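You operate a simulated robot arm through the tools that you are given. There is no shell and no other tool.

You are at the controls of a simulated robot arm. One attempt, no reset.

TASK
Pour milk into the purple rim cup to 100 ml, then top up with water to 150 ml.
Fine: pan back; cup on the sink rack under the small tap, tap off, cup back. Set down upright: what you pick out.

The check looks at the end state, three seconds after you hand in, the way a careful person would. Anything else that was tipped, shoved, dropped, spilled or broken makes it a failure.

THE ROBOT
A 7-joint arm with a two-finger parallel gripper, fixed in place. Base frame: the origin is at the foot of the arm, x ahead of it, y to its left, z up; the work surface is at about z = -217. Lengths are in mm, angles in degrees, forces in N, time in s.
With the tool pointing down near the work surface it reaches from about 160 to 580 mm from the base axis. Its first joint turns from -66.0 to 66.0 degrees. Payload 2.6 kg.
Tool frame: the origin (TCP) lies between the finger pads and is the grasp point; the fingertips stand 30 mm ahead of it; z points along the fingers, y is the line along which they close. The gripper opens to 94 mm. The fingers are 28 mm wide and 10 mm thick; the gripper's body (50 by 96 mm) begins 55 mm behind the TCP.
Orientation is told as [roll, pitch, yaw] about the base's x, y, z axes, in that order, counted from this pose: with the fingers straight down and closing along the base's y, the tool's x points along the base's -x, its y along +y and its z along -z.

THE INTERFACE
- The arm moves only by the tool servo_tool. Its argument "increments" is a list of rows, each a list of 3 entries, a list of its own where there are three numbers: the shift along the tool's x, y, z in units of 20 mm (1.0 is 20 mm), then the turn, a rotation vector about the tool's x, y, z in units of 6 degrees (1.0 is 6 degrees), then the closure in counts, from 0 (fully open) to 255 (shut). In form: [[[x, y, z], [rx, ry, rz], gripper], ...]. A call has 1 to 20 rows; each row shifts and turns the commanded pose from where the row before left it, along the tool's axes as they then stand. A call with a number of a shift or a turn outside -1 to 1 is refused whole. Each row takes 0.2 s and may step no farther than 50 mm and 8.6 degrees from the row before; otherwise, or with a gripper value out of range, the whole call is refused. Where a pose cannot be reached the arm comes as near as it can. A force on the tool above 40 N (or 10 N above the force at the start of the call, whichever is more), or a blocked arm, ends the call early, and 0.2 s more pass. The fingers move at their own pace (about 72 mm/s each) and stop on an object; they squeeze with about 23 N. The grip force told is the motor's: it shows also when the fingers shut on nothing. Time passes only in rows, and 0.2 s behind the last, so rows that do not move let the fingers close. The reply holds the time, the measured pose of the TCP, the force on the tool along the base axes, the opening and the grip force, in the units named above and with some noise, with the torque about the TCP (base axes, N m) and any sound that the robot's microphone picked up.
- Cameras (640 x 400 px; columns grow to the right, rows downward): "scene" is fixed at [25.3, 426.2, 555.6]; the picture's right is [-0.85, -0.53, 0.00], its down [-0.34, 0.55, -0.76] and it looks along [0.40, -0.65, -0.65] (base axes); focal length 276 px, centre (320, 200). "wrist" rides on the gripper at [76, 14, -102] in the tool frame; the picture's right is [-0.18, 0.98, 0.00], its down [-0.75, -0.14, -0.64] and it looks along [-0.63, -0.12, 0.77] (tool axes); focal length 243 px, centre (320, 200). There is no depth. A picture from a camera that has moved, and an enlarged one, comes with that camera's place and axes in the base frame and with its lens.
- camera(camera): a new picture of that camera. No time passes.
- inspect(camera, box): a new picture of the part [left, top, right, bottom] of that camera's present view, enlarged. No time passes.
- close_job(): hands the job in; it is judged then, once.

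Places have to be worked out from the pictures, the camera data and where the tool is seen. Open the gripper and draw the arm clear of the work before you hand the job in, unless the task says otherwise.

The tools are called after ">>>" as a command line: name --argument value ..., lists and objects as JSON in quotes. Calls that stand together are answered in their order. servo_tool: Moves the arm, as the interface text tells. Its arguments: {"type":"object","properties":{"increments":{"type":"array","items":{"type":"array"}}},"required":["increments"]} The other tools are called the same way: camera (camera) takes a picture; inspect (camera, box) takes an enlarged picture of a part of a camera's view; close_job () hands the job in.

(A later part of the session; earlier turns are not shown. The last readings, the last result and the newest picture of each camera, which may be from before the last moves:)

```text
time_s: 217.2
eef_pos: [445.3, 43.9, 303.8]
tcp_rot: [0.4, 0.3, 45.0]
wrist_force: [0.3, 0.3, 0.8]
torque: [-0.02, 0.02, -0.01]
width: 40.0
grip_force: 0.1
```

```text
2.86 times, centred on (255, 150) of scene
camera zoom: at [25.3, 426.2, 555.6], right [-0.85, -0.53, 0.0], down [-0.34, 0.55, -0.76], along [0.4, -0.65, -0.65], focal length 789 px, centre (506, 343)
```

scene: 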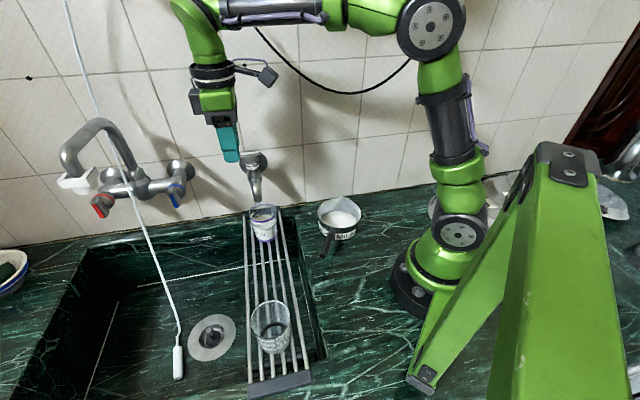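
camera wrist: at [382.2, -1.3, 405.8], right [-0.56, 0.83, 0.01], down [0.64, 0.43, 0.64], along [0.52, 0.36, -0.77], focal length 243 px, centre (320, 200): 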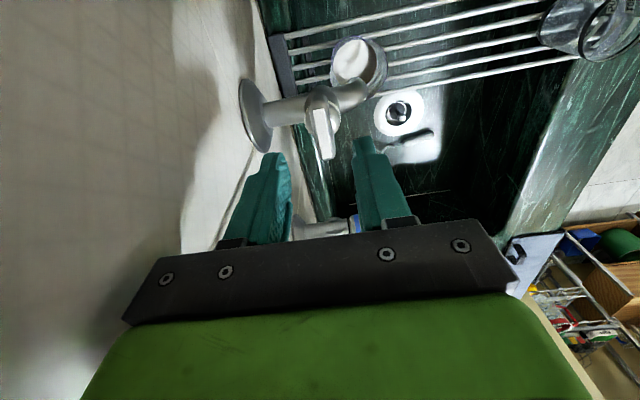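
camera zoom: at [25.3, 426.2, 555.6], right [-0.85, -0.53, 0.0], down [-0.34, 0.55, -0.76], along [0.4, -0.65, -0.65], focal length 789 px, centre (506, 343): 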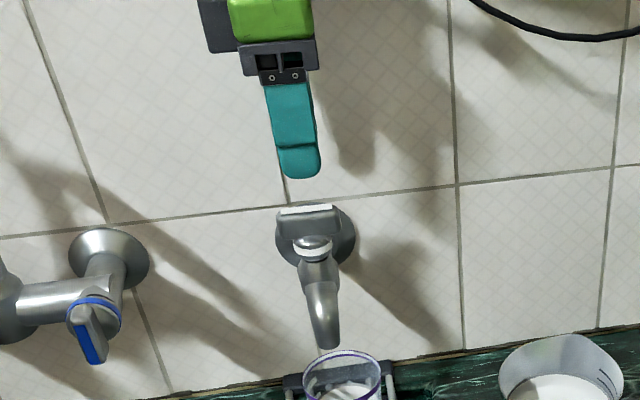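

The paddle is exactly on the tool axis. I descend with fingers open 40 mm to z≈239, so the tips straddle the paddle but stay above the bell.

>>> servo_tool --increments '[[[0, 0, 0.65], [0, 0, 0], 146], [[0, 0, 0.65], [0, 0, 0], 146], [[0, 0, 0.65], [0, 0, 0], 146], [[0, 0, 0.65], [0, 0, 0], 146], [[0, 0, 0.6], [0, 0, 0], 146], [[0, 0, 0], [0, 0, 0], 146]]'

>>> inspect --camera "wrist" --box '[220, 80, 420, 240]'

>>> inspect --camera "scene" --box '[225, 120, 295, 200]'

```text
time_s: 218.6
eef_pos: [441.9, 43.4, 240.9]
tcp_rot: [0.5, 0.3, 44.9]
wrist_force: [0.4, -0.1, -0.1]
torque: [0.05, -0.02, -0.02]
width: 39.9
grip_force: 0.2
```

```text
2.50 times, centred on (320, 160) of wrist
camera zoom: at [379.6, -0.7, 342.8], right [-0.56, 0.83, 0.01], down [0.64, 0.43, 0.64], along [0.52, 0.36, -0.77], focal length 606 px, centre (320, 300)
```

zoom: 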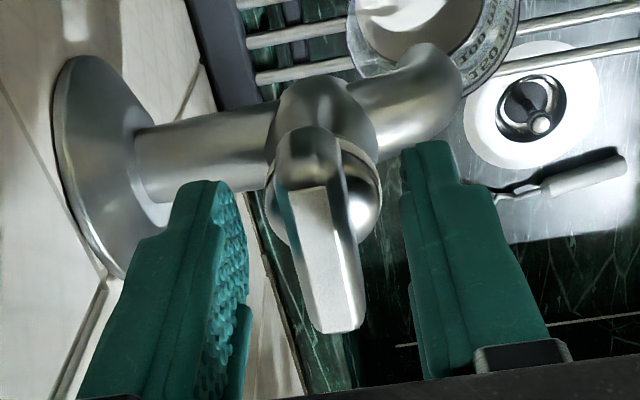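

```text
5.00 times, centred on (260, 160) of scene
camera zoom: at [25.3, 426.2, 555.6], right [-0.85, -0.53, 0.0], down [-0.34, 0.55, -0.76], along [0.4, -0.65, -0.65], focal length 1381 px, centre (620, 400)
```

zoom: 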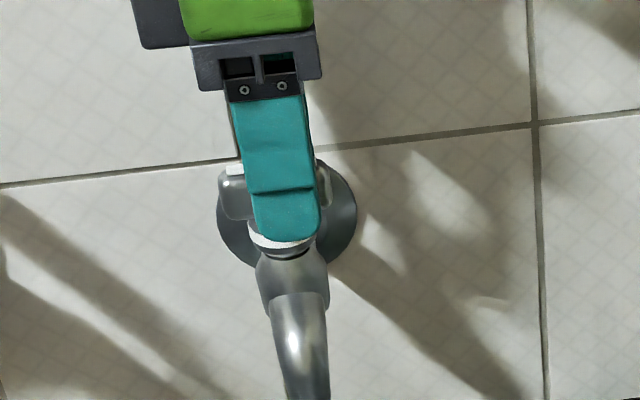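

The paddle lies between the fingers, centred. I close slowly on it.

>>> servo_tool --increments '[[[0, 0, 0], [0, 0, 0], 165], [[0, 0, 0], [0, 0, 0], 180], [[0, 0, 0], [0, 0, 0], 190], [[0, 0, 0], [0, 0, 0], 200], [[0, 0, 0], [0, 0, 0], 208], [[0, 0, 0], [0, 0, 0], 216], [[0, 0, 0], [0, 0, 0], 224], [[0, 0, 0], [0, 0, 0], 235], [[0, 0, 0], [0, 0, 0], 255]]'

>>> inspect --camera "wrist" --box '[220, 80, 420, 240]'

>>> inspect --camera "scene" --box '[225, 170, 295, 250]'

```text
time_s: 220.6
eef_pos: [441.0, 44.1, 241.2]
tcp_rot: [0.3, 0.3, 45.0]
wrist_force: [4.3, -1.3, -4.4]
torque: [-0.03, -0.12, -0.01]
width: 29.4
grip_force: 45.3
```

```text
2.50 times, centred on (320, 160) of wrist
camera zoom: at [379.6, -0.8, 343.0], right [-0.56, 0.83, 0.01], down [0.64, 0.43, 0.64], along [0.52, 0.36, -0.77], focal length 606 px, centre (320, 300)
```

zoom: 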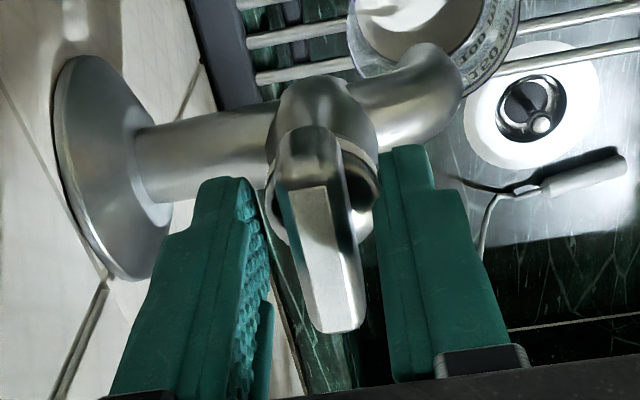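

```text
5.00 times, centred on (260, 210) of scene
camera zoom: at [25.4, 426.2, 555.6], right [-0.85, -0.53, 0.0], down [-0.34, 0.55, -0.76], along [0.4, -0.65, -0.65], focal length 1381 px, centre (620, 150)
```

zoom: 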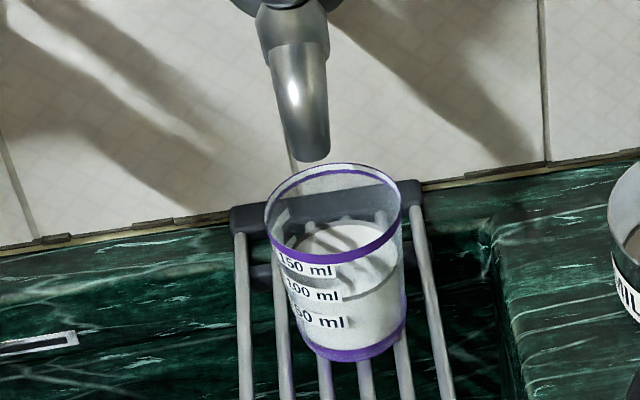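

The fingers stopped at 29 mm on the round bell below the paddle. I open slightly, rise 9 mm so only the paddle is between the pads, and close again.

>>> servo_tool --increments '[[[0, 0, 0], [0, 0, 0], 165], [[0, 0, 0], [0, 0, 0], 150], [[0, 0, -0.25], [0, 0, 0], 146], [[0.02, -0.08, -0.2], [0, 0, 0], 146], [[0, 0, 0], [0, 0, 0], 175], [[0, 0, 0], [0, 0, 0], 190], [[0, 0, 0], [0, 0, 0], 200], [[0, 0, 0], [0, 0, 0], 208], [[0, 0, 0], [0, 0, 0], 216], [[0, 0, 0], [0, 0, 0], 224], [[0, 0, 0], [0, 0, 0], 235], [[0, 0, 0], [0, 0, 0], 255], [[0, 0, 0], [0, 0, 0], 255]]'

>>> inspect --camera "wrist" --box '[220, 80, 420, 240]'

>>> inspect --camera "scene" --box '[225, 120, 295, 200]'

```text
time_s: 223.4
eef_pos: [442.3, 41.8, 249.9]
tcp_rot: [0.7, 0.3, 45.0]
wrist_force: [-18.7, 10.4, 1.7]
torque: [0.02, -0.27, 0.16]
width: 14.8
grip_force: 44.5
```

```text
2.50 times, centred on (320, 160) of wrist
camera zoom: at [379.5, -1.8, 351.9], right [-0.57, 0.82, 0.01], down [0.64, 0.43, 0.64], along [0.52, 0.37, -0.77], focal length 606 px, centre (320, 300)
```

zoom: 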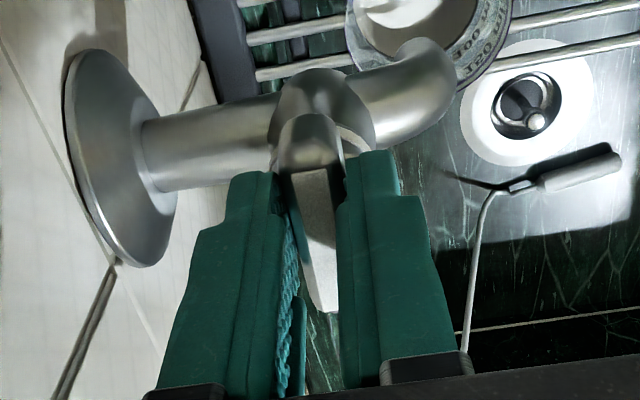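

```text
5.00 times, centred on (260, 160) of scene
camera zoom: at [25.3, 426.2, 555.6], right [-0.85, -0.53, 0.0], down [-0.34, 0.55, -0.76], along [0.4, -0.65, -0.65], focal length 1381 px, centre (620, 400)
```

zoom: 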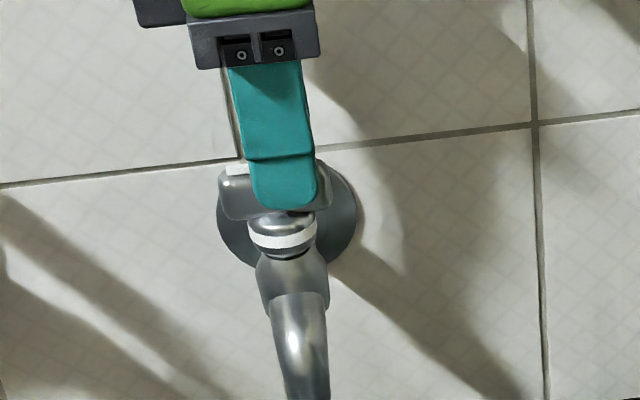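

Now it holds the paddle (14.8 mm). There is a ~20 N side load because the grip is a couple of millimetres too near the wall; I relieve it by shifting 2 mm outward.

>>> servo_tool --increments '[[[0, 0.06, 0], [0, 0, 0], 255], [[0, 0.06, 0], [0, 0, 0], 255], [[0, 0, 0], [0, 0, 0], 255]]'

```text
time_s: 224.2
eef_pos: [442.4, 42.4, 249.8]
tcp_rot: [0.4, 0.3, 45.1]
wrist_force: [-6.2, 13.9, 2.0]
torque: [-0.93, 0.83, 0.07]
width: 14.7
grip_force: 45.2
```

>>> servo_tool --increments '[[[0, 0.06, 0], [0, 0, 0], 255], [[0, 0, 0], [0, 0, 0], 255]]'

```text
time_s: 224.8
eef_pos: [441.3, 42.4, 249.2]
tcp_rot: [0.3, 0.2, 45.2]
wrist_force: [10.6, 12.1, -9.4]
torque: [0.04, -0.31, 0.03]
width: 14.6
grip_force: 44.8
```

>>> servo_tool --increments '[[[-0.08, 0, 0], [0, 0, 0], 255], [[0, 0, 0], [0, 0, 0], 255]]'

```text
time_s: 225.4
eef_pos: [442.4, 43.7, 249.0]
tcp_rot: [0.4, 0.5, 44.8]
wrist_force: [-7.1, -1.1, -6.9]
torque: [0.66, -1.02, 0.18]
width: 14.8
grip_force: 45.0
```

Loads are moderate now. I try turning the paddle counter-clockwise (seen from above) by a few degrees and watch torque, sound and the outlet.

>>> servo_tool --increments '[[[0, 0, 0], [0, 0, -0.4], 255], [[0, 0, 0], [0, 0, -0.4], 255]]'

>>> inspect --camera "scene" --box '[225, 140, 305, 240]'

>>> inspect --camera "wrist" --box '[220, 80, 420, 240]'

```text
time_s: 226.0
eef_pos: [442.1, 42.6, 248.9]
tcp_rot: [0.2, 0.4, 49.6]
wrist_force: [-4.4, -8.4, 1.9]
torque: [-1.25, 0.68, -0.04]
width: 14.7
grip_force: 44.8
```

```text
4.00 times, centred on (265, 190) of scene
camera zoom: at [25.3, 426.2, 555.6], right [-0.85, -0.53, 0.0], down [-0.34, 0.55, -0.76], along [0.4, -0.65, -0.65], focal length 1104 px, centre (540, 240)
```

zoom: 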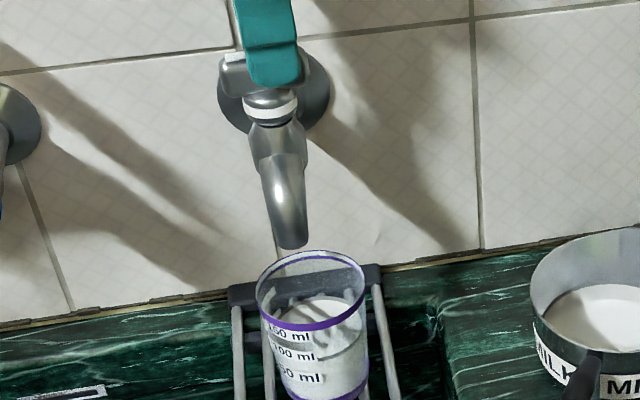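

```text
2.50 times, centred on (320, 160) of wrist
camera zoom: at [383.0, -6.1, 352.0], right [-0.63, 0.78, 0.0], down [0.6, 0.48, 0.64], along [0.49, 0.4, -0.77], focal length 606 px, centre (320, 300)
```

zoom: 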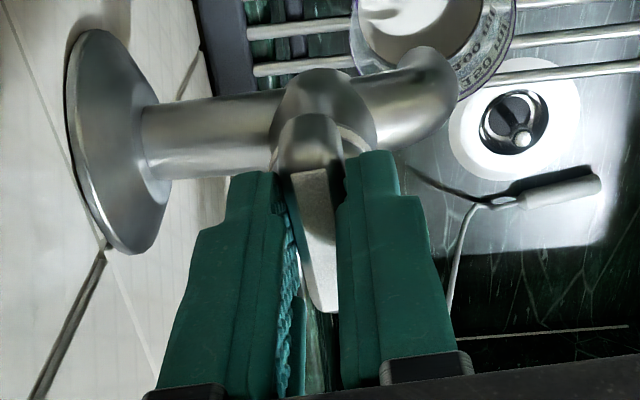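

The paddle turns with the gripper with little resistance; no water yet. I continue in small steps counter-clockwise, checking the outlet each time.

>>> servo_tool --increments '[[[0, 0, 0], [0, 0, -0.4], 255], [[0, 0, 0], [0, 0, -0.4], 255]]'

>>> inspect --camera "scene" --box '[225, 140, 305, 240]'

```text
time_s: 226.6
eef_pos: [441.7, 42.7, 249.5]
tcp_rot: [0.3, 0.3, 54.6]
wrist_force: [-16.0, -17.2, 9.5]
torque: [-0.73, 0.17, -0.02]
width: 15.0
grip_force: 45.0
```

```text
4.00 times, centred on (265, 190) of scene
camera zoom: at [25.2, 426.2, 555.6], right [-0.85, -0.53, 0.0], down [-0.34, 0.55, -0.76], along [0.4, -0.65, -0.65], focal length 1104 px, centre (540, 240)
```

zoom: 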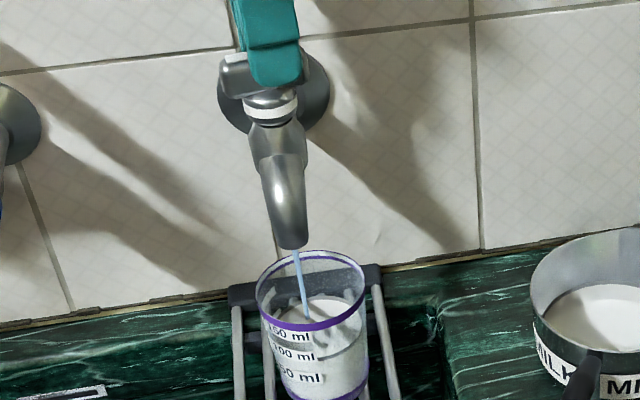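

Water runs in a thin stream into the cup. I zoom in on the level now and hold the angle to measure the rate.

>>> inspect --camera "scene" --box '[246, 208, 280, 230]'

>>> servo_tool --increments '[[[0, 0, 0], [0, 0, 0], 255], [[0, 0, 0], [0, 0, 0], 255], [[0, 0, 0], [0, 0, 0], 255], [[0, 0, 0], [0, 0, 0], 255]]'

>>> inspect --camera "scene" --box '[246, 208, 280, 230]'

```text
16.00 times, centred on (263, 219) of scene
camera zoom: at [25.2, 426.2, 555.6], right [-0.85, -0.53, 0.0], down [-0.34, 0.55, -0.76], along [0.4, -0.65, -0.65], focal length 4418 px, centre (1232, -104)
```

zoom: 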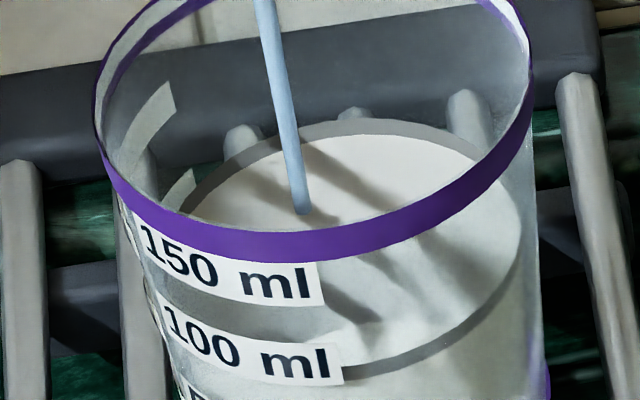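

```text
time_s: 227.6
eef_pos: [443.2, 43.6, 249.6]
tcp_rot: [0.3, 0.4, 54.5]
wrist_force: [-18.7, -19.6, 17.5]
torque: [-0.62, 0.25, 0.05]
width: 15.1
grip_force: 45.3
```

```text
16.00 times, centred on (263, 219) of scene
camera zoom: at [25.2, 426.2, 555.6], right [-0.85, -0.53, 0.0], down [-0.34, 0.55, -0.76], along [0.4, -0.65, -0.65], focal length 4418 px, centre (1232, -104)
```

zoom: 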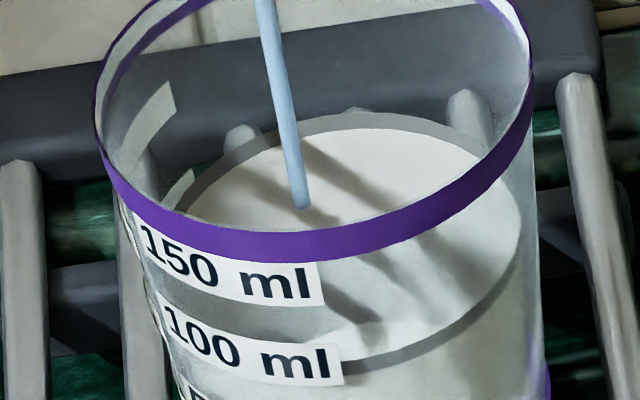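

The level rises about 7 px/s (≈4 ml/s); I need roughly 76 px more. I relieve some of the side load on the grip and let it run ~2 s.

>>> servo_tool --increments '[[[0.05, 0, -0.02], [0, 0, 0], 255], [[0, 0, 0], [0, 0, 0], 255], [[0, 0, 0], [0, 0, 0], 255], [[0, 0, 0], [0, 0, 0], 255], [[0, 0, 0], [0, 0, 0], 255], [[0, 0, 0], [0, 0, 0], 255], [[0, 0, 0], [0, 0, 0], 255], [[0, 0, 0], [0, 0, 0], 255], [[0, 0, 0], [0, 0, 0], 255]]'

>>> inspect --camera "scene" --box '[246, 208, 280, 230]'

```text
time_s: 229.6
eef_pos: [443.3, 42.2, 249.2]
tcp_rot: [0.2, 0.2, 54.8]
wrist_force: [18.2, -5.6, 11.3]
torque: [-1.29, 0.13, -0.08]
width: 14.7
grip_force: 44.7
```

```text
16.00 times, centred on (263, 219) of scene
camera zoom: at [25.3, 426.2, 555.6], right [-0.85, -0.53, 0.0], down [-0.34, 0.55, -0.76], along [0.4, -0.65, -0.65], focal length 4418 px, centre (1232, -104)
```

zoom: 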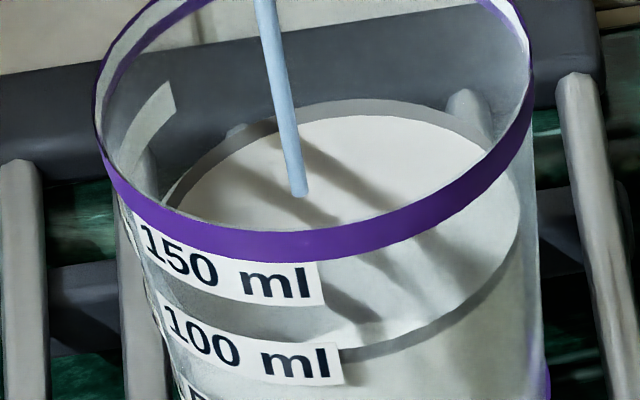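

Steady at ~6.5 px/s (≈4 ml/s). I hold for 4 s more.

>>> servo_tool --increments '[[[0, 0, 0], [0, 0, 0], 255], [[0, 0, 0], [0, 0, 0], 255], [[0, 0, 0], [0, 0, 0], 255], [[0, 0, 0], [0, 0, 0], 255], [[0, 0, 0], [0, 0, 0], 255], [[0, 0, 0], [0, 0, 0], 255], [[0, 0, 0], [0, 0, 0], 255], [[0, 0, 0], [0, 0, 0], 255], [[0, 0, 0], [0, 0, 0], 255], [[0, 0, 0], [0, 0, 0], 255], [[0, 0, 0], [0, 0, 0], 255], [[0, 0, 0], [0, 0, 0], 255], [[0, 0, 0], [0, 0, 0], 255], [[0, 0, 0], [0, 0, 0], 255], [[0, 0, 0], [0, 0, 0], 255], [[0, 0, 0], [0, 0, 0], 255], [[0, 0, 0], [0, 0, 0], 255], [[0, 0, 0], [0, 0, 0], 255]]'

>>> inspect --camera "scene" --box '[246, 208, 280, 230]'

>>> inspect --camera "scene" --box '[225, 140, 305, 240]'

```text
time_s: 233.4
eef_pos: [442.2, 42.9, 249.4]
tcp_rot: [0.2, 0.1, 54.7]
wrist_force: [17.0, -7.1, 8.3]
torque: [0.03, -0.77, -0.09]
width: 14.7
grip_force: 45.2
```

```text
16.00 times, centred on (263, 219) of scene
camera zoom: at [25.3, 426.2, 555.6], right [-0.85, -0.53, 0.0], down [-0.34, 0.55, -0.76], along [0.4, -0.65, -0.65], focal length 4418 px, centre (1232, -104)
```

zoom: 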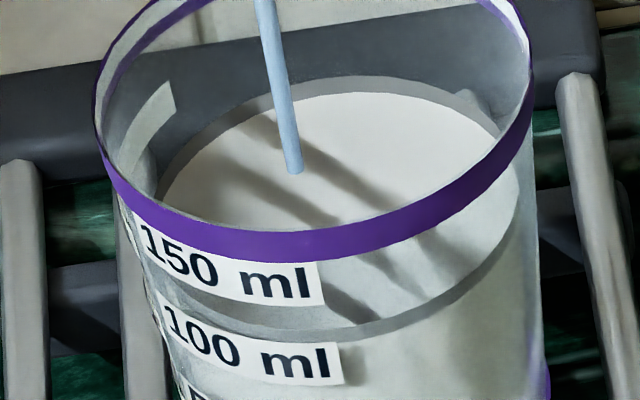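

```text
4.00 times, centred on (265, 190) of scene
camera zoom: at [25.3, 426.2, 555.6], right [-0.85, -0.53, 0.0], down [-0.34, 0.55, -0.76], along [0.4, -0.65, -0.65], focal length 1104 px, centre (540, 240)
```

zoom: 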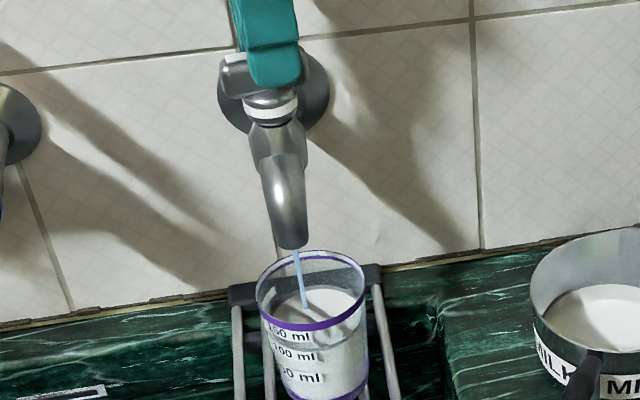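

About 28 ml of water is in (apex y=75). I let it run about 3.6 s more and re-check before closing.

>>> servo_tool --increments '[[[0, 0, 0], [0, 0, 0], 255], [[0, 0, 0], [0, 0, 0], 255], [[0, 0, 0], [0, 0, 0], 255], [[0, 0, 0], [0, 0, 0], 255], [[0, 0, 0], [0, 0, 0], 255], [[0, 0, 0], [0, 0, 0], 255], [[0, 0, 0], [0, 0, 0], 255], [[0, 0, 0], [0, 0, 0], 255], [[0, 0, 0], [0, 0, 0], 255], [[0, 0, 0], [0, 0, 0], 255], [[0, 0, 0], [0, 0, 0], 255], [[0, 0, 0], [0, 0, 0], 255], [[0, 0, 0], [0, 0, 0], 255], [[0, 0, 0], [0, 0, 0], 255], [[0, 0, 0], [0, 0, 0], 255], [[0, 0, 0], [0, 0, 0], 255], [[0, 0, 0], [0, 0, 0], 255]]'

>>> inspect --camera "scene" --box '[246, 208, 280, 230]'

>>> inspect --camera "scene" --box '[246, 200, 280, 222]'

```text
time_s: 237.0
eef_pos: [442.1, 43.7, 248.8]
tcp_rot: [0.2, 0.1, 54.7]
wrist_force: [17.8, -6.1, 8.7]
torque: [-0.33, -0.53, -0.09]
width: 14.8
grip_force: 45.2
```

```text
16.00 times, centred on (263, 219) of scene
camera zoom: at [25.3, 426.2, 555.6], right [-0.85, -0.53, 0.0], down [-0.34, 0.55, -0.76], along [0.4, -0.65, -0.65], focal length 4418 px, centre (1232, -104)
```

zoom: 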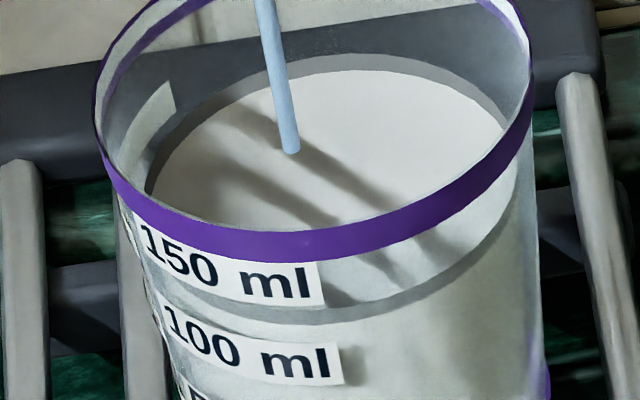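

```text
16.00 times, centred on (263, 211) of scene
camera zoom: at [25.3, 426.2, 555.6], right [-0.85, -0.53, 0.0], down [-0.34, 0.55, -0.76], along [0.4, -0.65, -0.65], focal length 4418 px, centre (1232, 24)
```

zoom: 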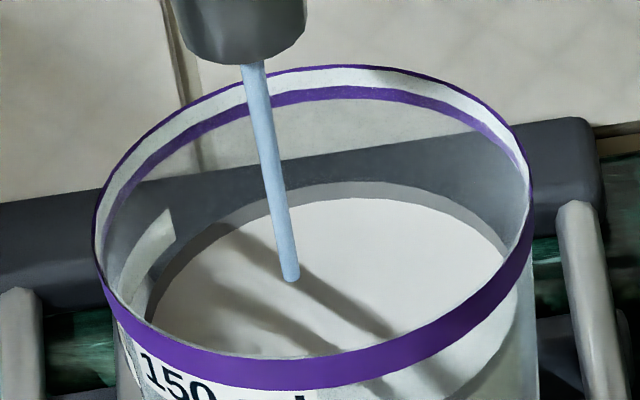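

Apex y=54 (≈40 ml of water so far). I run 2.4 s more, then close.

>>> servo_tool --increments '[[[0, 0, 0], [0, 0, 0], 255], [[0, 0, 0], [0, 0, 0], 255], [[0, 0, 0], [0, 0, 0], 255], [[0, 0, 0], [0, 0, 0], 255], [[0, 0, 0], [0, 0, 0], 255], [[0, 0, 0], [0, 0, 0], 255], [[0, 0, 0], [0, 0, 0], 255], [[0, 0, 0], [0, 0, 0], 255], [[0, 0, 0], [0, 0, 0], 255], [[0, 0, 0], [0, 0, 0], 255], [[0, 0, 0], [0, 0, 0], 255]]'

>>> inspect --camera "scene" --box '[246, 208, 280, 230]'

```text
time_s: 239.4
eef_pos: [443.1, 42.7, 248.7]
tcp_rot: [0.2, 0.1, 54.6]
wrist_force: [17.8, -5.8, 8.1]
torque: [-0.18, -0.59, -0.1]
width: 14.9
grip_force: 44.9
```

```text
16.00 times, centred on (263, 219) of scene
camera zoom: at [25.3, 426.2, 555.6], right [-0.85, -0.53, 0.0], down [-0.34, 0.55, -0.76], along [0.4, -0.65, -0.65], focal length 4418 px, centre (1232, -104)
```

zoom: 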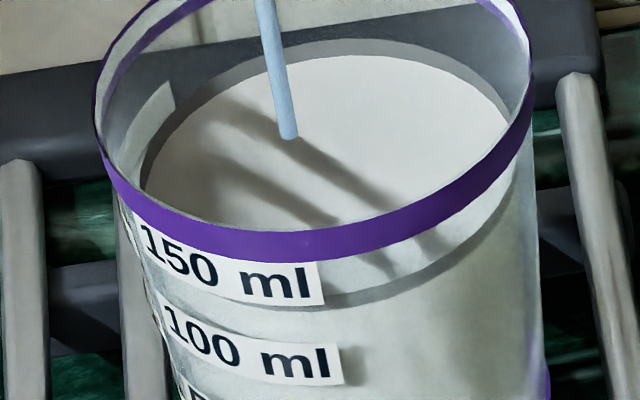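

Apex y=39 — nearly there. I close the tap now by turning back about 10°.

>>> servo_tool --increments '[[[0, 0, 0], [0, 0, 0.85], 255], [[0, 0, 0], [0, 0, 0.82], 255]]'

>>> inspect --camera "scene" --box '[246, 208, 280, 230]'

>>> inspect --camera "scene" --box '[225, 140, 305, 240]'

```text
time_s: 240.0
eef_pos: [441.5, 42.2, 249.4]
tcp_rot: [0.3, 0.2, 44.7]
wrist_force: [17.6, -5.7, -3.5]
torque: [0.64, -1.52, 0.17]
width: 14.9
grip_force: 44.7
```

```text
16.00 times, centred on (263, 219) of scene
camera zoom: at [25.4, 426.2, 555.6], right [-0.85, -0.53, 0.0], down [-0.34, 0.55, -0.76], along [0.4, -0.65, -0.65], focal length 4418 px, centre (1232, -104)
```

zoom: 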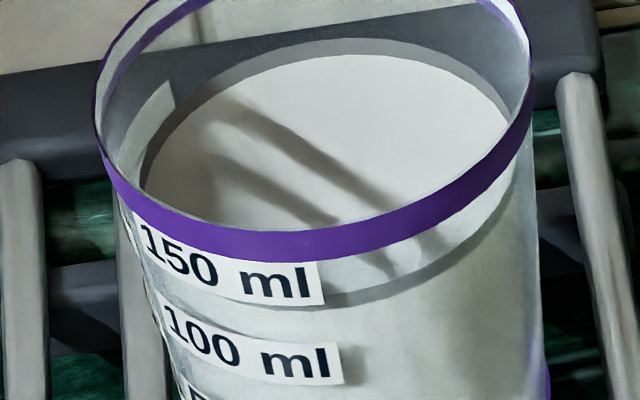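

```text
4.00 times, centred on (265, 190) of scene
camera zoom: at [25.4, 426.2, 555.6], right [-0.85, -0.53, 0.0], down [-0.34, 0.55, -0.76], along [0.4, -0.65, -0.65], focal length 1104 px, centre (540, 240)
```

zoom: 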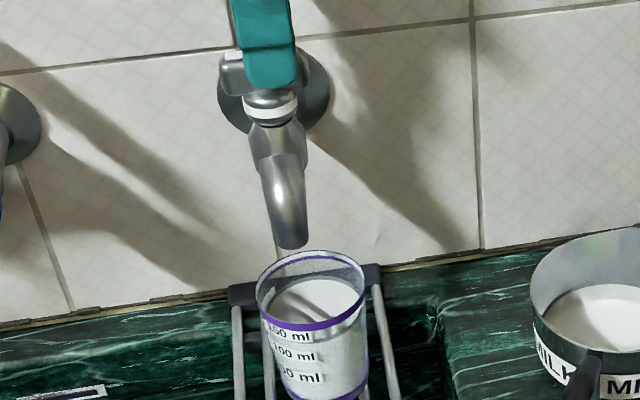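

The tap is shut and the stream has stopped. Comparing strips and far edge I judge about 146 ml, so I give one short burst (~0.8 s) and close again in the same motion.

>>> servo_tool --increments '[[[0, 0, 0], [0, 0, -0.83], 255], [[0, 0, 0], [0, 0, -0.83], 255], [[0, 0, 0], [0, 0, 0], 255], [[0, 0, 0], [0, 0, 0], 255], [[0, 0, 0], [0, 0, 0.85], 255], [[0, 0, 0], [0, 0, 0.83], 255]]'

>>> inspect --camera "scene" --box '[246, 208, 280, 230]'

>>> inspect --camera "scene" --box '[225, 140, 305, 240]'

```text
time_s: 241.4
eef_pos: [442.3, 42.9, 248.3]
tcp_rot: [0.5, 0.3, 44.5]
wrist_force: [6.3, -10.7, 2.4]
torque: [0.37, -1.18, 0.46]
width: 14.6
grip_force: 45.1
```

```text
16.00 times, centred on (263, 219) of scene
camera zoom: at [25.3, 426.2, 555.6], right [-0.85, -0.53, 0.0], down [-0.34, 0.55, -0.76], along [0.4, -0.65, -0.65], focal length 4418 px, centre (1232, -104)
```

zoom: 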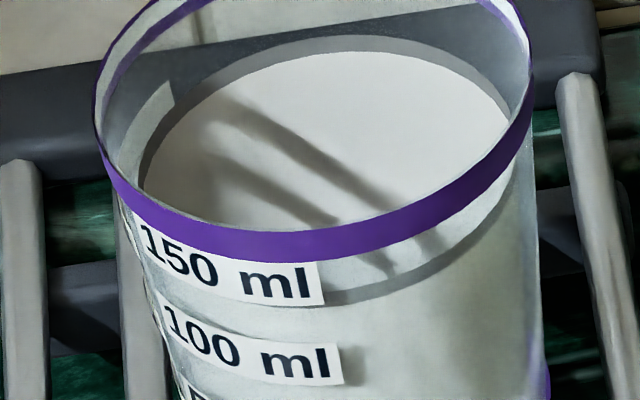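

```text
4.00 times, centred on (265, 190) of scene
camera zoom: at [25.3, 426.2, 555.6], right [-0.85, -0.53, 0.0], down [-0.34, 0.55, -0.76], along [0.4, -0.65, -0.65], focal length 1104 px, centre (540, 240)
```

zoom: 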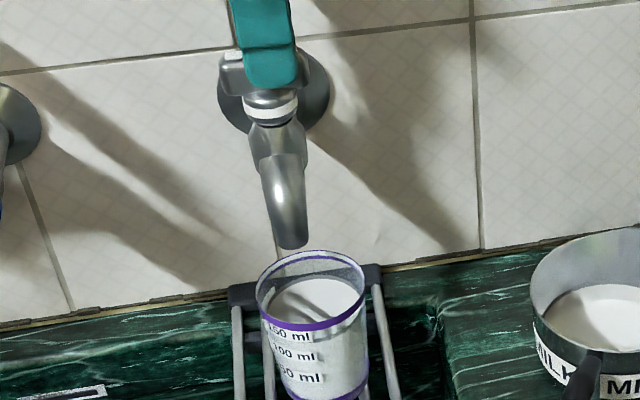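

Now about 148 ml. One more identical short burst to land on 150.

>>> servo_tool --increments '[[[0, 0, 0], [0, 0, -0.83], 255], [[0, 0, 0], [0, 0, -0.83], 255], [[0, 0, 0], [0, 0, 0], 255], [[0, 0, 0], [0, 0, 0], 255], [[0, 0, 0], [0, 0, 0.85], 255], [[0, 0, 0], [0, 0, 0.85], 255]]'

>>> inspect --camera "scene" --box '[246, 208, 280, 230]'

>>> inspect --camera "scene" --box '[246, 190, 280, 212]'

```text
time_s: 242.8
eef_pos: [442.0, 43.6, 250.4]
tcp_rot: [0.4, 0.4, 44.6]
wrist_force: [11.8, -9.8, -13.7]
torque: [0.34, -1.39, 0.61]
width: 14.9
grip_force: 45.1
```

```text
16.00 times, centred on (263, 219) of scene
camera zoom: at [25.4, 426.2, 555.6], right [-0.85, -0.53, 0.0], down [-0.34, 0.55, -0.76], along [0.4, -0.65, -0.65], focal length 4418 px, centre (1232, -104)
```

zoom: 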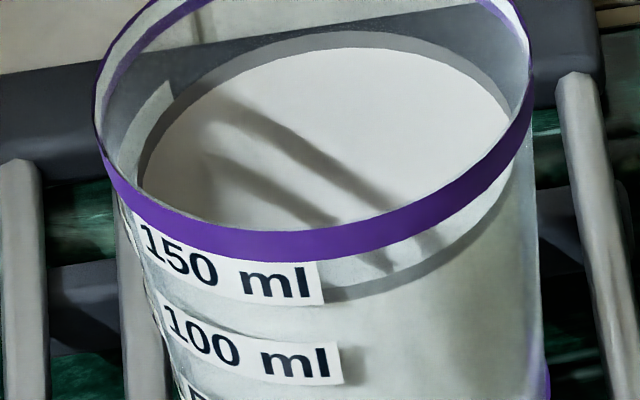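

```text
16.00 times, centred on (263, 201) of scene
camera zoom: at [25.4, 426.2, 555.6], right [-0.85, -0.53, 0.0], down [-0.34, 0.55, -0.76], along [0.4, -0.65, -0.65], focal length 4418 px, centre (1232, 184)
```

zoom: 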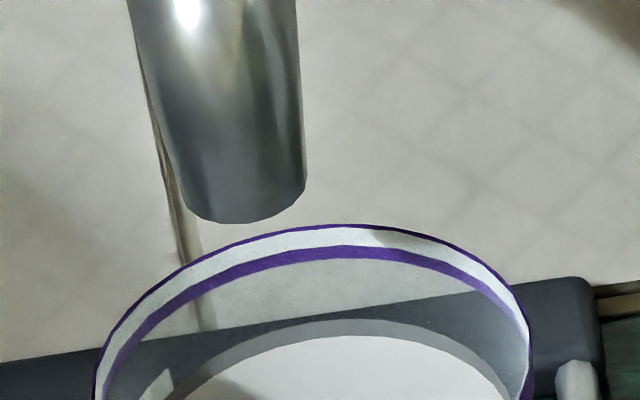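

No stream, the paddle is back at its starting angle and the level is at about 150 ml. I open the fingers and let go of the paddle.

>>> servo_tool --increments '[[[0, 0, 0], [0, 0, 0], 235], [[0, 0, 0], [0, 0, 0], 215], [[0, 0, 0], [0, 0, 0], 200], [[0, 0, 0], [0, 0, 0], 180], [[0, 0, 0], [0, 0, 0], 160], [[0, 0, 0], [0, 0, 0], 140]]'

>>> inspect --camera "scene" --box '[225, 120, 295, 240]'

>>> inspect --camera "wrist" --box '[220, 80, 420, 240]'

```text
time_s: 244.2
eef_pos: [441.7, 43.2, 250.1]
tcp_rot: [0.4, 0.3, 44.2]
wrist_force: [0.3, 0.0, 0.5]
torque: [0.01, 0.01, 0.0]
width: 42.3
grip_force: 0.0
```

```text
3.33 times, centred on (260, 180) of scene
camera zoom: at [25.3, 426.2, 555.6], right [-0.85, -0.53, 0.0], down [-0.34, 0.55, -0.76], along [0.4, -0.65, -0.65], focal length 920 px, centre (520, 267)
```

zoom: 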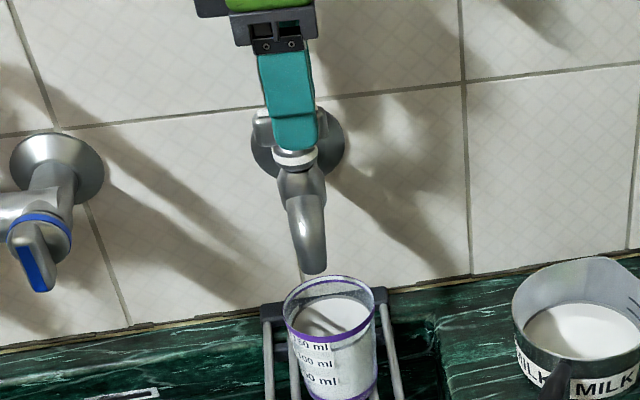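

```text
2.50 times, centred on (320, 160) of wrist
camera zoom: at [378.7, 0.2, 352.4], right [-0.55, 0.83, 0.01], down [0.64, 0.42, 0.64], along [0.53, 0.36, -0.77], focal length 606 px, centre (320, 300)
```

zoom: 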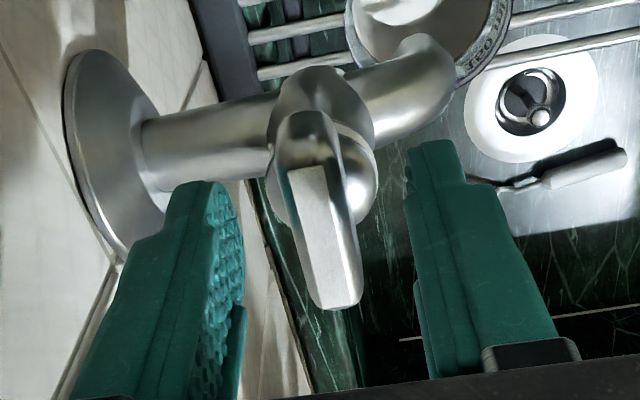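

The tap stays shut. I rise clear of the tap, then set up to fetch the cup: yaw to 27° and back to (350,45) while still vertical.

>>> servo_tool --increments '[[[0, 0, -0.5], [0, 0, 0], 140], [[0, 0, -0.8], [0, 0, 0], 140], [[0, 0, -0.8], [0, 0, 0], 140], [[0, 0, -0.8], [0, 0, 0], 140]]'

>>> servo_tool --increments '[[[0, 0, 0], [0, 0, 0.72], 120], [[0, 0, 0], [0, 0, 0.72], 100], [[0, 0, 0], [0, 0, 0.72], 80], [[0, 0, 0], [0, 0, 0.71], 60]]'

>>> inspect --camera "scene" --box '[225, 120, 325, 250]'

```text
time_s: 245.2
eef_pos: [440.4, 44.6, 309.6]
tcp_rot: [0.4, 0.3, 44.2]
wrist_force: [-1.0, 0.2, 0.3]
torque: [-0.03, 0.01, 0.02]
width: 42.5
grip_force: 0.1
```

```text
time_s: 246.2
eef_pos: [441.8, 43.1, 308.0]
tcp_rot: [0.2, 0.4, 26.9]
wrist_force: [0.9, 0.3, -0.1]
torque: [0.0, 0.0, 0.03]
width: 72.0
grip_force: 0.0
```

```text
3.08 times, centred on (275, 185) of scene
camera zoom: at [25.3, 426.2, 555.6], right [-0.85, -0.53, 0.0], down [-0.34, 0.55, -0.76], along [0.4, -0.65, -0.65], focal length 850 px, centre (458, 246)
```

zoom: 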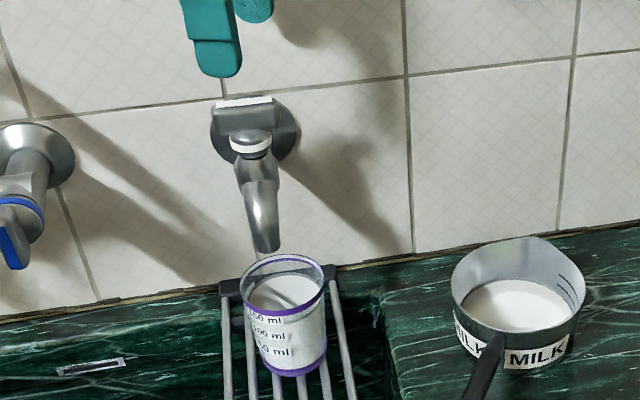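

The tap is off with its paddle parallel to the wall as at the start. I move back to about (348,43) at height and check reach.

>>> servo_tool --increments '[[[0.698, 0.355, 0], [0, 0, 0], 40], [[0.698, 0.355, 0], [0, 0, 0], 37], [[0.698, 0.355, 0], [0, 0, 0], 37]]'

>>> servo_tool --increments '[[[0.698, 0.355, 0], [0, 0, 0], 37], [[0.698, 0.355, 0], [0, 0, 0], 37], [[0.698, 0.355, 0], [0, 0, 0], 37]]'

>>> servo_tool --increments '[[[0, 0, 0], [0, -0.94, 0], 37], [[0, 0, 0], [0, -0.94, 0], 37], [[0, 0, 0], [0, -0.94, 0], 37]]'

```text
time_s: 247.0
eef_pos: [394.3, 43.1, 309.4]
tcp_rot: [0.4, 0.3, 26.9]
wrist_force: [-1.1, 0.8, 0.4]
torque: [-0.01, 0.0, 0.02]
width: 80.4
grip_force: 0.0
```

```text
time_s: 247.8
eef_pos: [348.6, 44.0, 308.6]
tcp_rot: [0.3, 0.4, 27.0]
wrist_force: [0.5, 0.2, 0.0]
torque: [0.01, 0.01, -0.03]
width: 80.4
grip_force: 0.0
```

```text
time_s: 248.6
eef_pos: [349.3, 42.3, 307.3]
tcp_rot: [0.3, -16.6, 26.8]
wrist_force: [0.3, 0.1, -0.3]
torque: [-0.03, -0.01, 0.02]
width: 80.6
grip_force: 0.1
```

Good, tracking without limits. I complete the tilt to 45° and begin lowering.

>>> servo_tool --increments '[[[0, 0, 0], [0, -0.946, 0], 37], [[0, 0, 0], [0, -0.946, 0], 37], [[0, 0, 0], [0, -0.946, 0], 37]]'

>>> servo_tool --increments '[[[0, 0, 0], [0, -0.946, 0], 37], [[0, 0, 0], [0, -0.946, 0], 37]]'

>>> servo_tool --increments '[[[0.5, 0, 0.5], [0, 0, 0], 37], [[0.5, 0, 0.5], [0, 0, 0], 37]]'

```text
time_s: 249.4
eef_pos: [348.5, 43.8, 307.1]
tcp_rot: [0.4, -33.7, 26.7]
wrist_force: [-1.1, 0.6, 0.0]
torque: [-0.03, -0.01, -0.01]
width: 80.6
grip_force: 0.0
```

```text
time_s: 250.0
eef_pos: [348.1, 42.6, 307.4]
tcp_rot: [0.5, -45.0, 26.6]
wrist_force: [0.3, 0.3, -0.2]
torque: [0.03, 0.01, 0.03]
width: 80.4
grip_force: 0.1
```

```text
time_s: 250.6
eef_pos: [348.7, 44.2, 280.1]
tcp_rot: [0.4, -45.0, 26.8]
wrist_force: [-0.9, 0.3, -0.2]
torque: [0.03, -0.06, -0.01]
width: 80.2
grip_force: 0.1
```

>>> servo_tool --increments '[[[0.5, 0, 0.5], [0, 0, 0], 37], [[0.5, 0, 0.5], [0, 0, 0], 37], [[0.5, 0, 0.5], [0, 0, 0], 37]]'

>>> servo_tool --increments '[[[0.5, 0, 0.5], [0, 0, 0], 37], [[0.5, 0, 0.5], [0, 0, 0], 37]]'

>>> camera --camera "wrist"

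>>> camera --camera "scene"

```text
time_s: 251.4
eef_pos: [348.7, 43.5, 238.5]
tcp_rot: [0.4, -44.9, 26.6]
wrist_force: [0.2, -0.1, -0.5]
torque: [0.0, 0.01, -0.01]
width: 80.3
grip_force: 0.0
```

```text
time_s: 252.0
eef_pos: [346.8, 43.7, 209.9]
tcp_rot: [0.4, -44.9, 26.6]
wrist_force: [1.7, 0.4, 0.6]
torque: [0.01, 0.02, 0.0]
width: 80.6
grip_force: 0.0
```

```text
taken
camera wrist: at [228.2, -1.3, 227.5], right [-0.33, 0.93, 0.14], down [0.14, -0.09, 0.99], along [0.93, 0.34, -0.1], focal length 243 px, centre (320, 200)
```

wrist: 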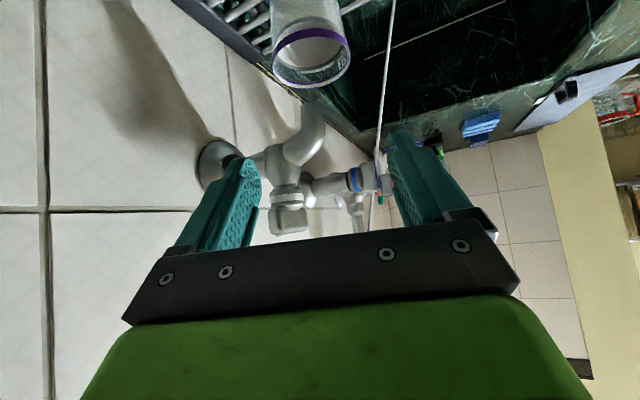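

```text
taken
```

scene: 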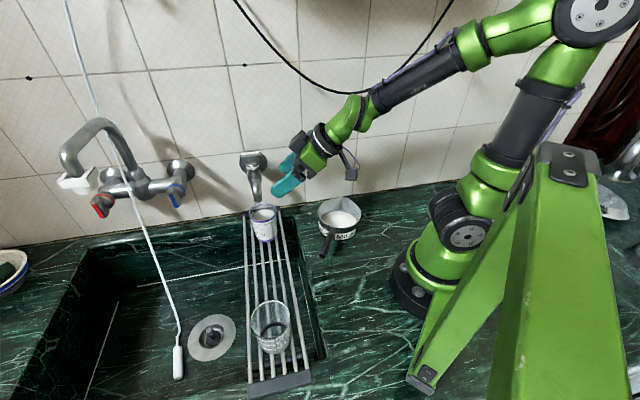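

In position on the entry line. I advance along the tool axis toward the cup in small steps, watching the gap to the tap body.

>>> servo_tool --increments '[[[0, 0, 0.5], [0, 0, 0], 37], [[0, 0, 0.5], [0, 0, 0], 37], [[0, 0, 0.5], [0, 0, 0], 37]]'

>>> servo_tool --increments '[[[0, 0, 0.5], [0, 0, 0], 37], [[0, 0, 0.5], [0, 0, 0], 37]]'

>>> camera --camera "wrist"

>>> inspect --camera "scene" --box '[225, 140, 325, 250]'

```text
time_s: 252.8
eef_pos: [367.4, 54.0, 189.5]
tcp_rot: [0.4, -44.8, 26.8]
wrist_force: [-1.3, 0.0, 0.3]
torque: [0.01, 0.07, -0.01]
width: 80.4
grip_force: 0.0
```

```text
time_s: 253.4
eef_pos: [380.2, 59.4, 172.8]
tcp_rot: [0.4, -45.0, 26.7]
wrist_force: [0.5, 0.1, -0.6]
torque: [0.0, 0.0, 0.01]
width: 80.6
grip_force: 0.1
```

```text
taken
camera wrist: at [260.7, 15.4, 191.2], right [-0.33, 0.93, 0.14], down [0.14, -0.09, 0.99], along [0.93, 0.34, -0.1], focal length 243 px, centre (320, 200)
```

wrist: 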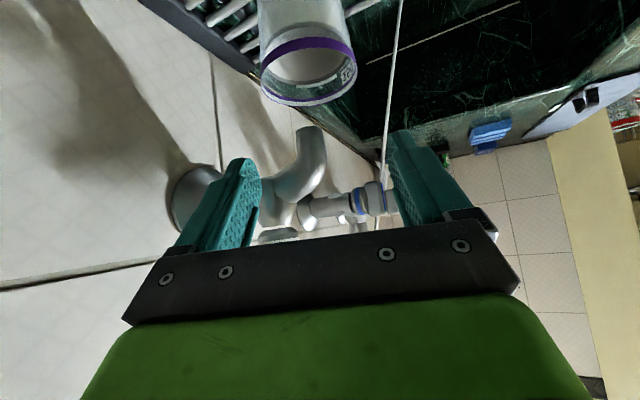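

```text
3.64 times, centred on (275, 195) of scene
camera zoom: at [25.3, 426.2, 555.6], right [-0.85, -0.53, 0.0], down [-0.34, 0.55, -0.76], along [0.4, -0.65, -0.65], focal length 1004 px, centre (484, 218)
```

zoom: 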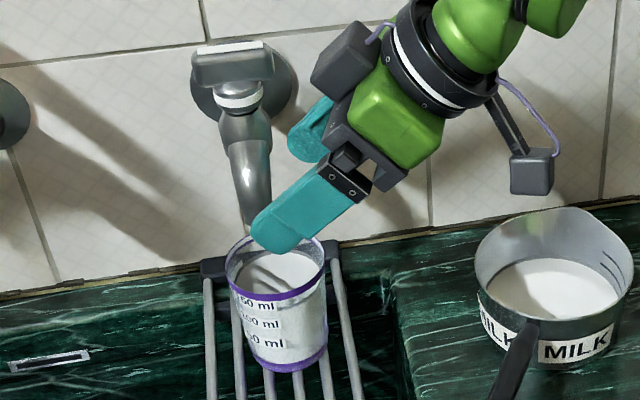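

Clearances look fine. I go down 20 mm first, then forward, so the right finger passes below the tap's pipe.

>>> servo_tool --increments '[[[0.35, 0, 0.35], [0, 0, 0], 37], [[0.35, 0, 0.35], [0, 0, 0], 37]]'

>>> servo_tool --increments '[[[-0.3, 0, 0.3], [0, 0, 0], 37], [[-0.3, 0, 0.3], [0, 0, 0], 37]]'

>>> camera --camera "wrist"

>>> inspect --camera "scene" --box '[225, 140, 325, 250]'

```text
time_s: 254.0
eef_pos: [379.6, 60.2, 153.6]
tcp_rot: [0.4, -45.0, 26.6]
wrist_force: [0.2, 0.1, -0.5]
torque: [0.02, -0.01, 0.01]
width: 80.3
grip_force: 0.1
```

```text
time_s: 254.6
eef_pos: [393.9, 67.6, 150.8]
tcp_rot: [0.5, -44.7, 26.4]
wrist_force: [-9.9, -5.2, -1.4]
torque: [0.04, 0.06, -0.42]
width: 80.4
grip_force: 0.0
```

```text
taken
camera wrist: at [275.2, 23.4, 170.1], right [-0.33, 0.94, 0.14], down [0.14, -0.09, 0.99], along [0.93, 0.34, -0.1], focal length 243 px, centre (320, 200)
```

wrist: 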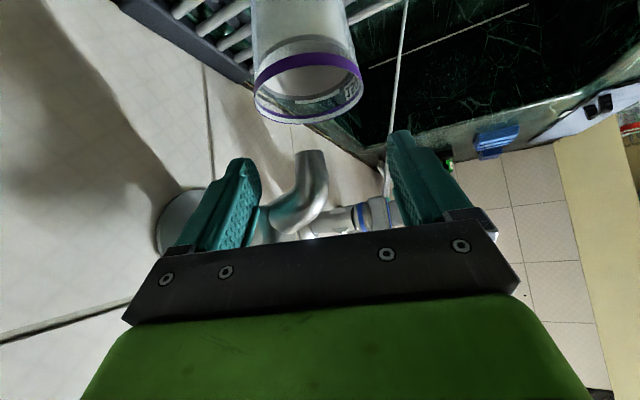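

```text
3.64 times, centred on (275, 195) of scene
camera zoom: at [25.3, 426.2, 555.6], right [-0.85, -0.53, 0.0], down [-0.34, 0.55, -0.76], along [0.4, -0.65, -0.65], focal length 1004 px, centre (484, 218)
```

zoom: 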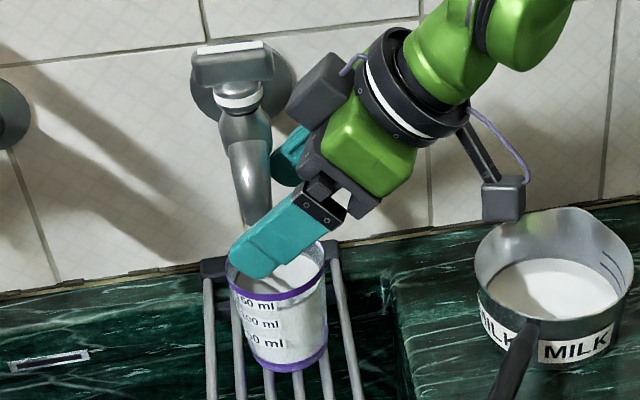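

The right fingertip touched the tap body (≈11 N). I back straight off and will go lower before moving forward.

>>> servo_tool --increments '[[[0.3, 0, -0.3], [0, 0, 0], 37], [[0.3, 0, -0.3], [0, 0, 0], 37]]'

>>> servo_tool --increments '[[[0.4, 0, 0.4], [0, 0, 0], 37], [[0.35, 0, 0.35], [0, 0, 0], 37]]'

>>> inspect --camera "scene" --box '[225, 140, 325, 250]'

>>> camera --camera "wrist"

```text
time_s: 255.2
eef_pos: [379.7, 60.8, 155.2]
tcp_rot: [0.5, -44.9, 26.6]
wrist_force: [-0.4, 0.0, -0.6]
torque: [0.02, -0.01, -0.01]
width: 80.4
grip_force: 0.1
```

```text
time_s: 255.8
eef_pos: [378.0, 60.0, 133.9]
tcp_rot: [0.5, -44.9, 26.6]
wrist_force: [-0.2, -0.2, -0.3]
torque: [0.01, -0.01, -0.02]
width: 80.2
grip_force: 0.0
```

```text
3.64 times, centred on (275, 195) of scene
camera zoom: at [25.3, 426.2, 555.6], right [-0.85, -0.53, 0.0], down [-0.34, 0.55, -0.76], along [0.4, -0.65, -0.65], focal length 1004 px, centre (484, 218)
```

zoom: 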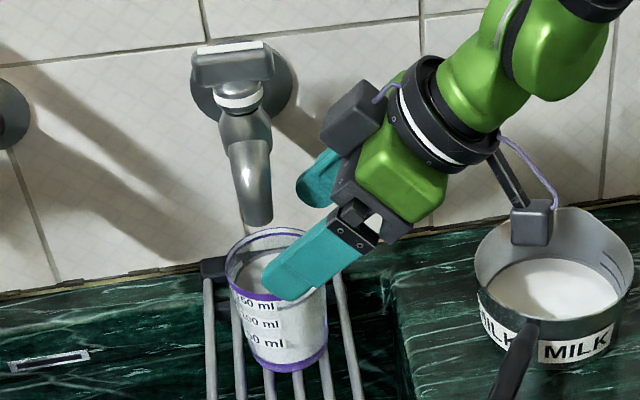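

```text
taken
camera wrist: at [259.4, 15.4, 152.0], right [-0.33, 0.93, 0.14], down [0.14, -0.09, 0.99], along [0.93, 0.34, -0.1], focal length 243 px, centre (320, 200)
```

wrist: 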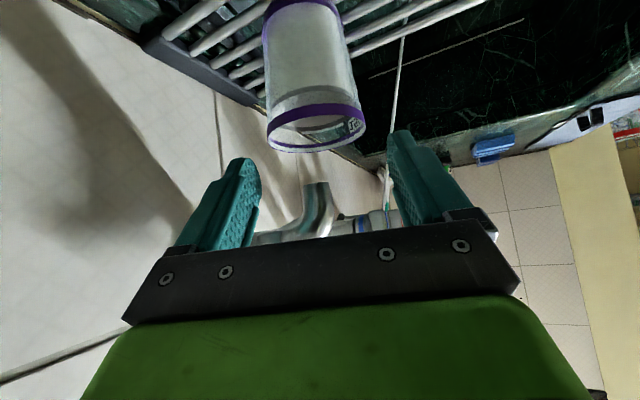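

Now the fingertips are well below the pipe. I move forward in small steps to straddle the cup from above.

>>> servo_tool --increments '[[[-0.25, -0.03, 0.25], [0, 0, 0], 37], [[-0.25, -0.03, 0.25], [0, 0, 0], 37]]'

>>> servo_tool --increments '[[[-0.25, -0.02, 0.25], [0, 0, 0], 37], [[-0.22, -0.02, 0.22], [0, 0, 0], 37]]'

>>> camera --camera "wrist"

>>> inspect --camera "scene" --box '[225, 140, 325, 250]'

```text
time_s: 256.4
eef_pos: [392.2, 65.9, 134.6]
tcp_rot: [0.5, -44.9, 26.8]
wrist_force: [0.3, 0.3, 0.2]
torque: [-0.01, -0.01, 0.0]
width: 80.5
grip_force: 0.0
```

```text
time_s: 257.0
eef_pos: [405.0, 70.2, 134.3]
tcp_rot: [0.4, -44.9, 26.6]
wrist_force: [0.2, 0.0, 0.4]
torque: [-0.04, 0.01, -0.04]
width: 80.4
grip_force: 0.1
```

```text
taken
camera wrist: at [285.7, 25.7, 151.8], right [-0.33, 0.93, 0.14], down [0.14, -0.09, 0.99], along [0.93, 0.34, -0.1], focal length 243 px, centre (320, 200)
```

wrist: 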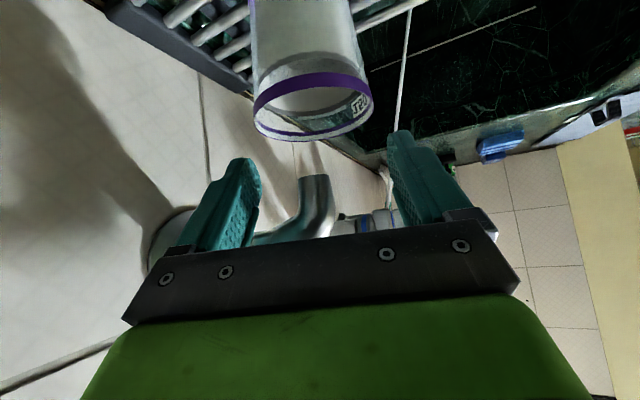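

```text
3.64 times, centred on (275, 195) of scene
camera zoom: at [25.3, 426.2, 555.6], right [-0.85, -0.53, 0.0], down [-0.34, 0.55, -0.76], along [0.4, -0.65, -0.65], focal length 1004 px, centre (484, 218)
```

zoom: 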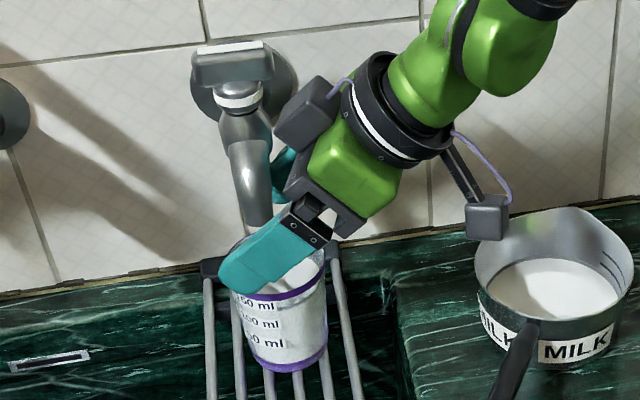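

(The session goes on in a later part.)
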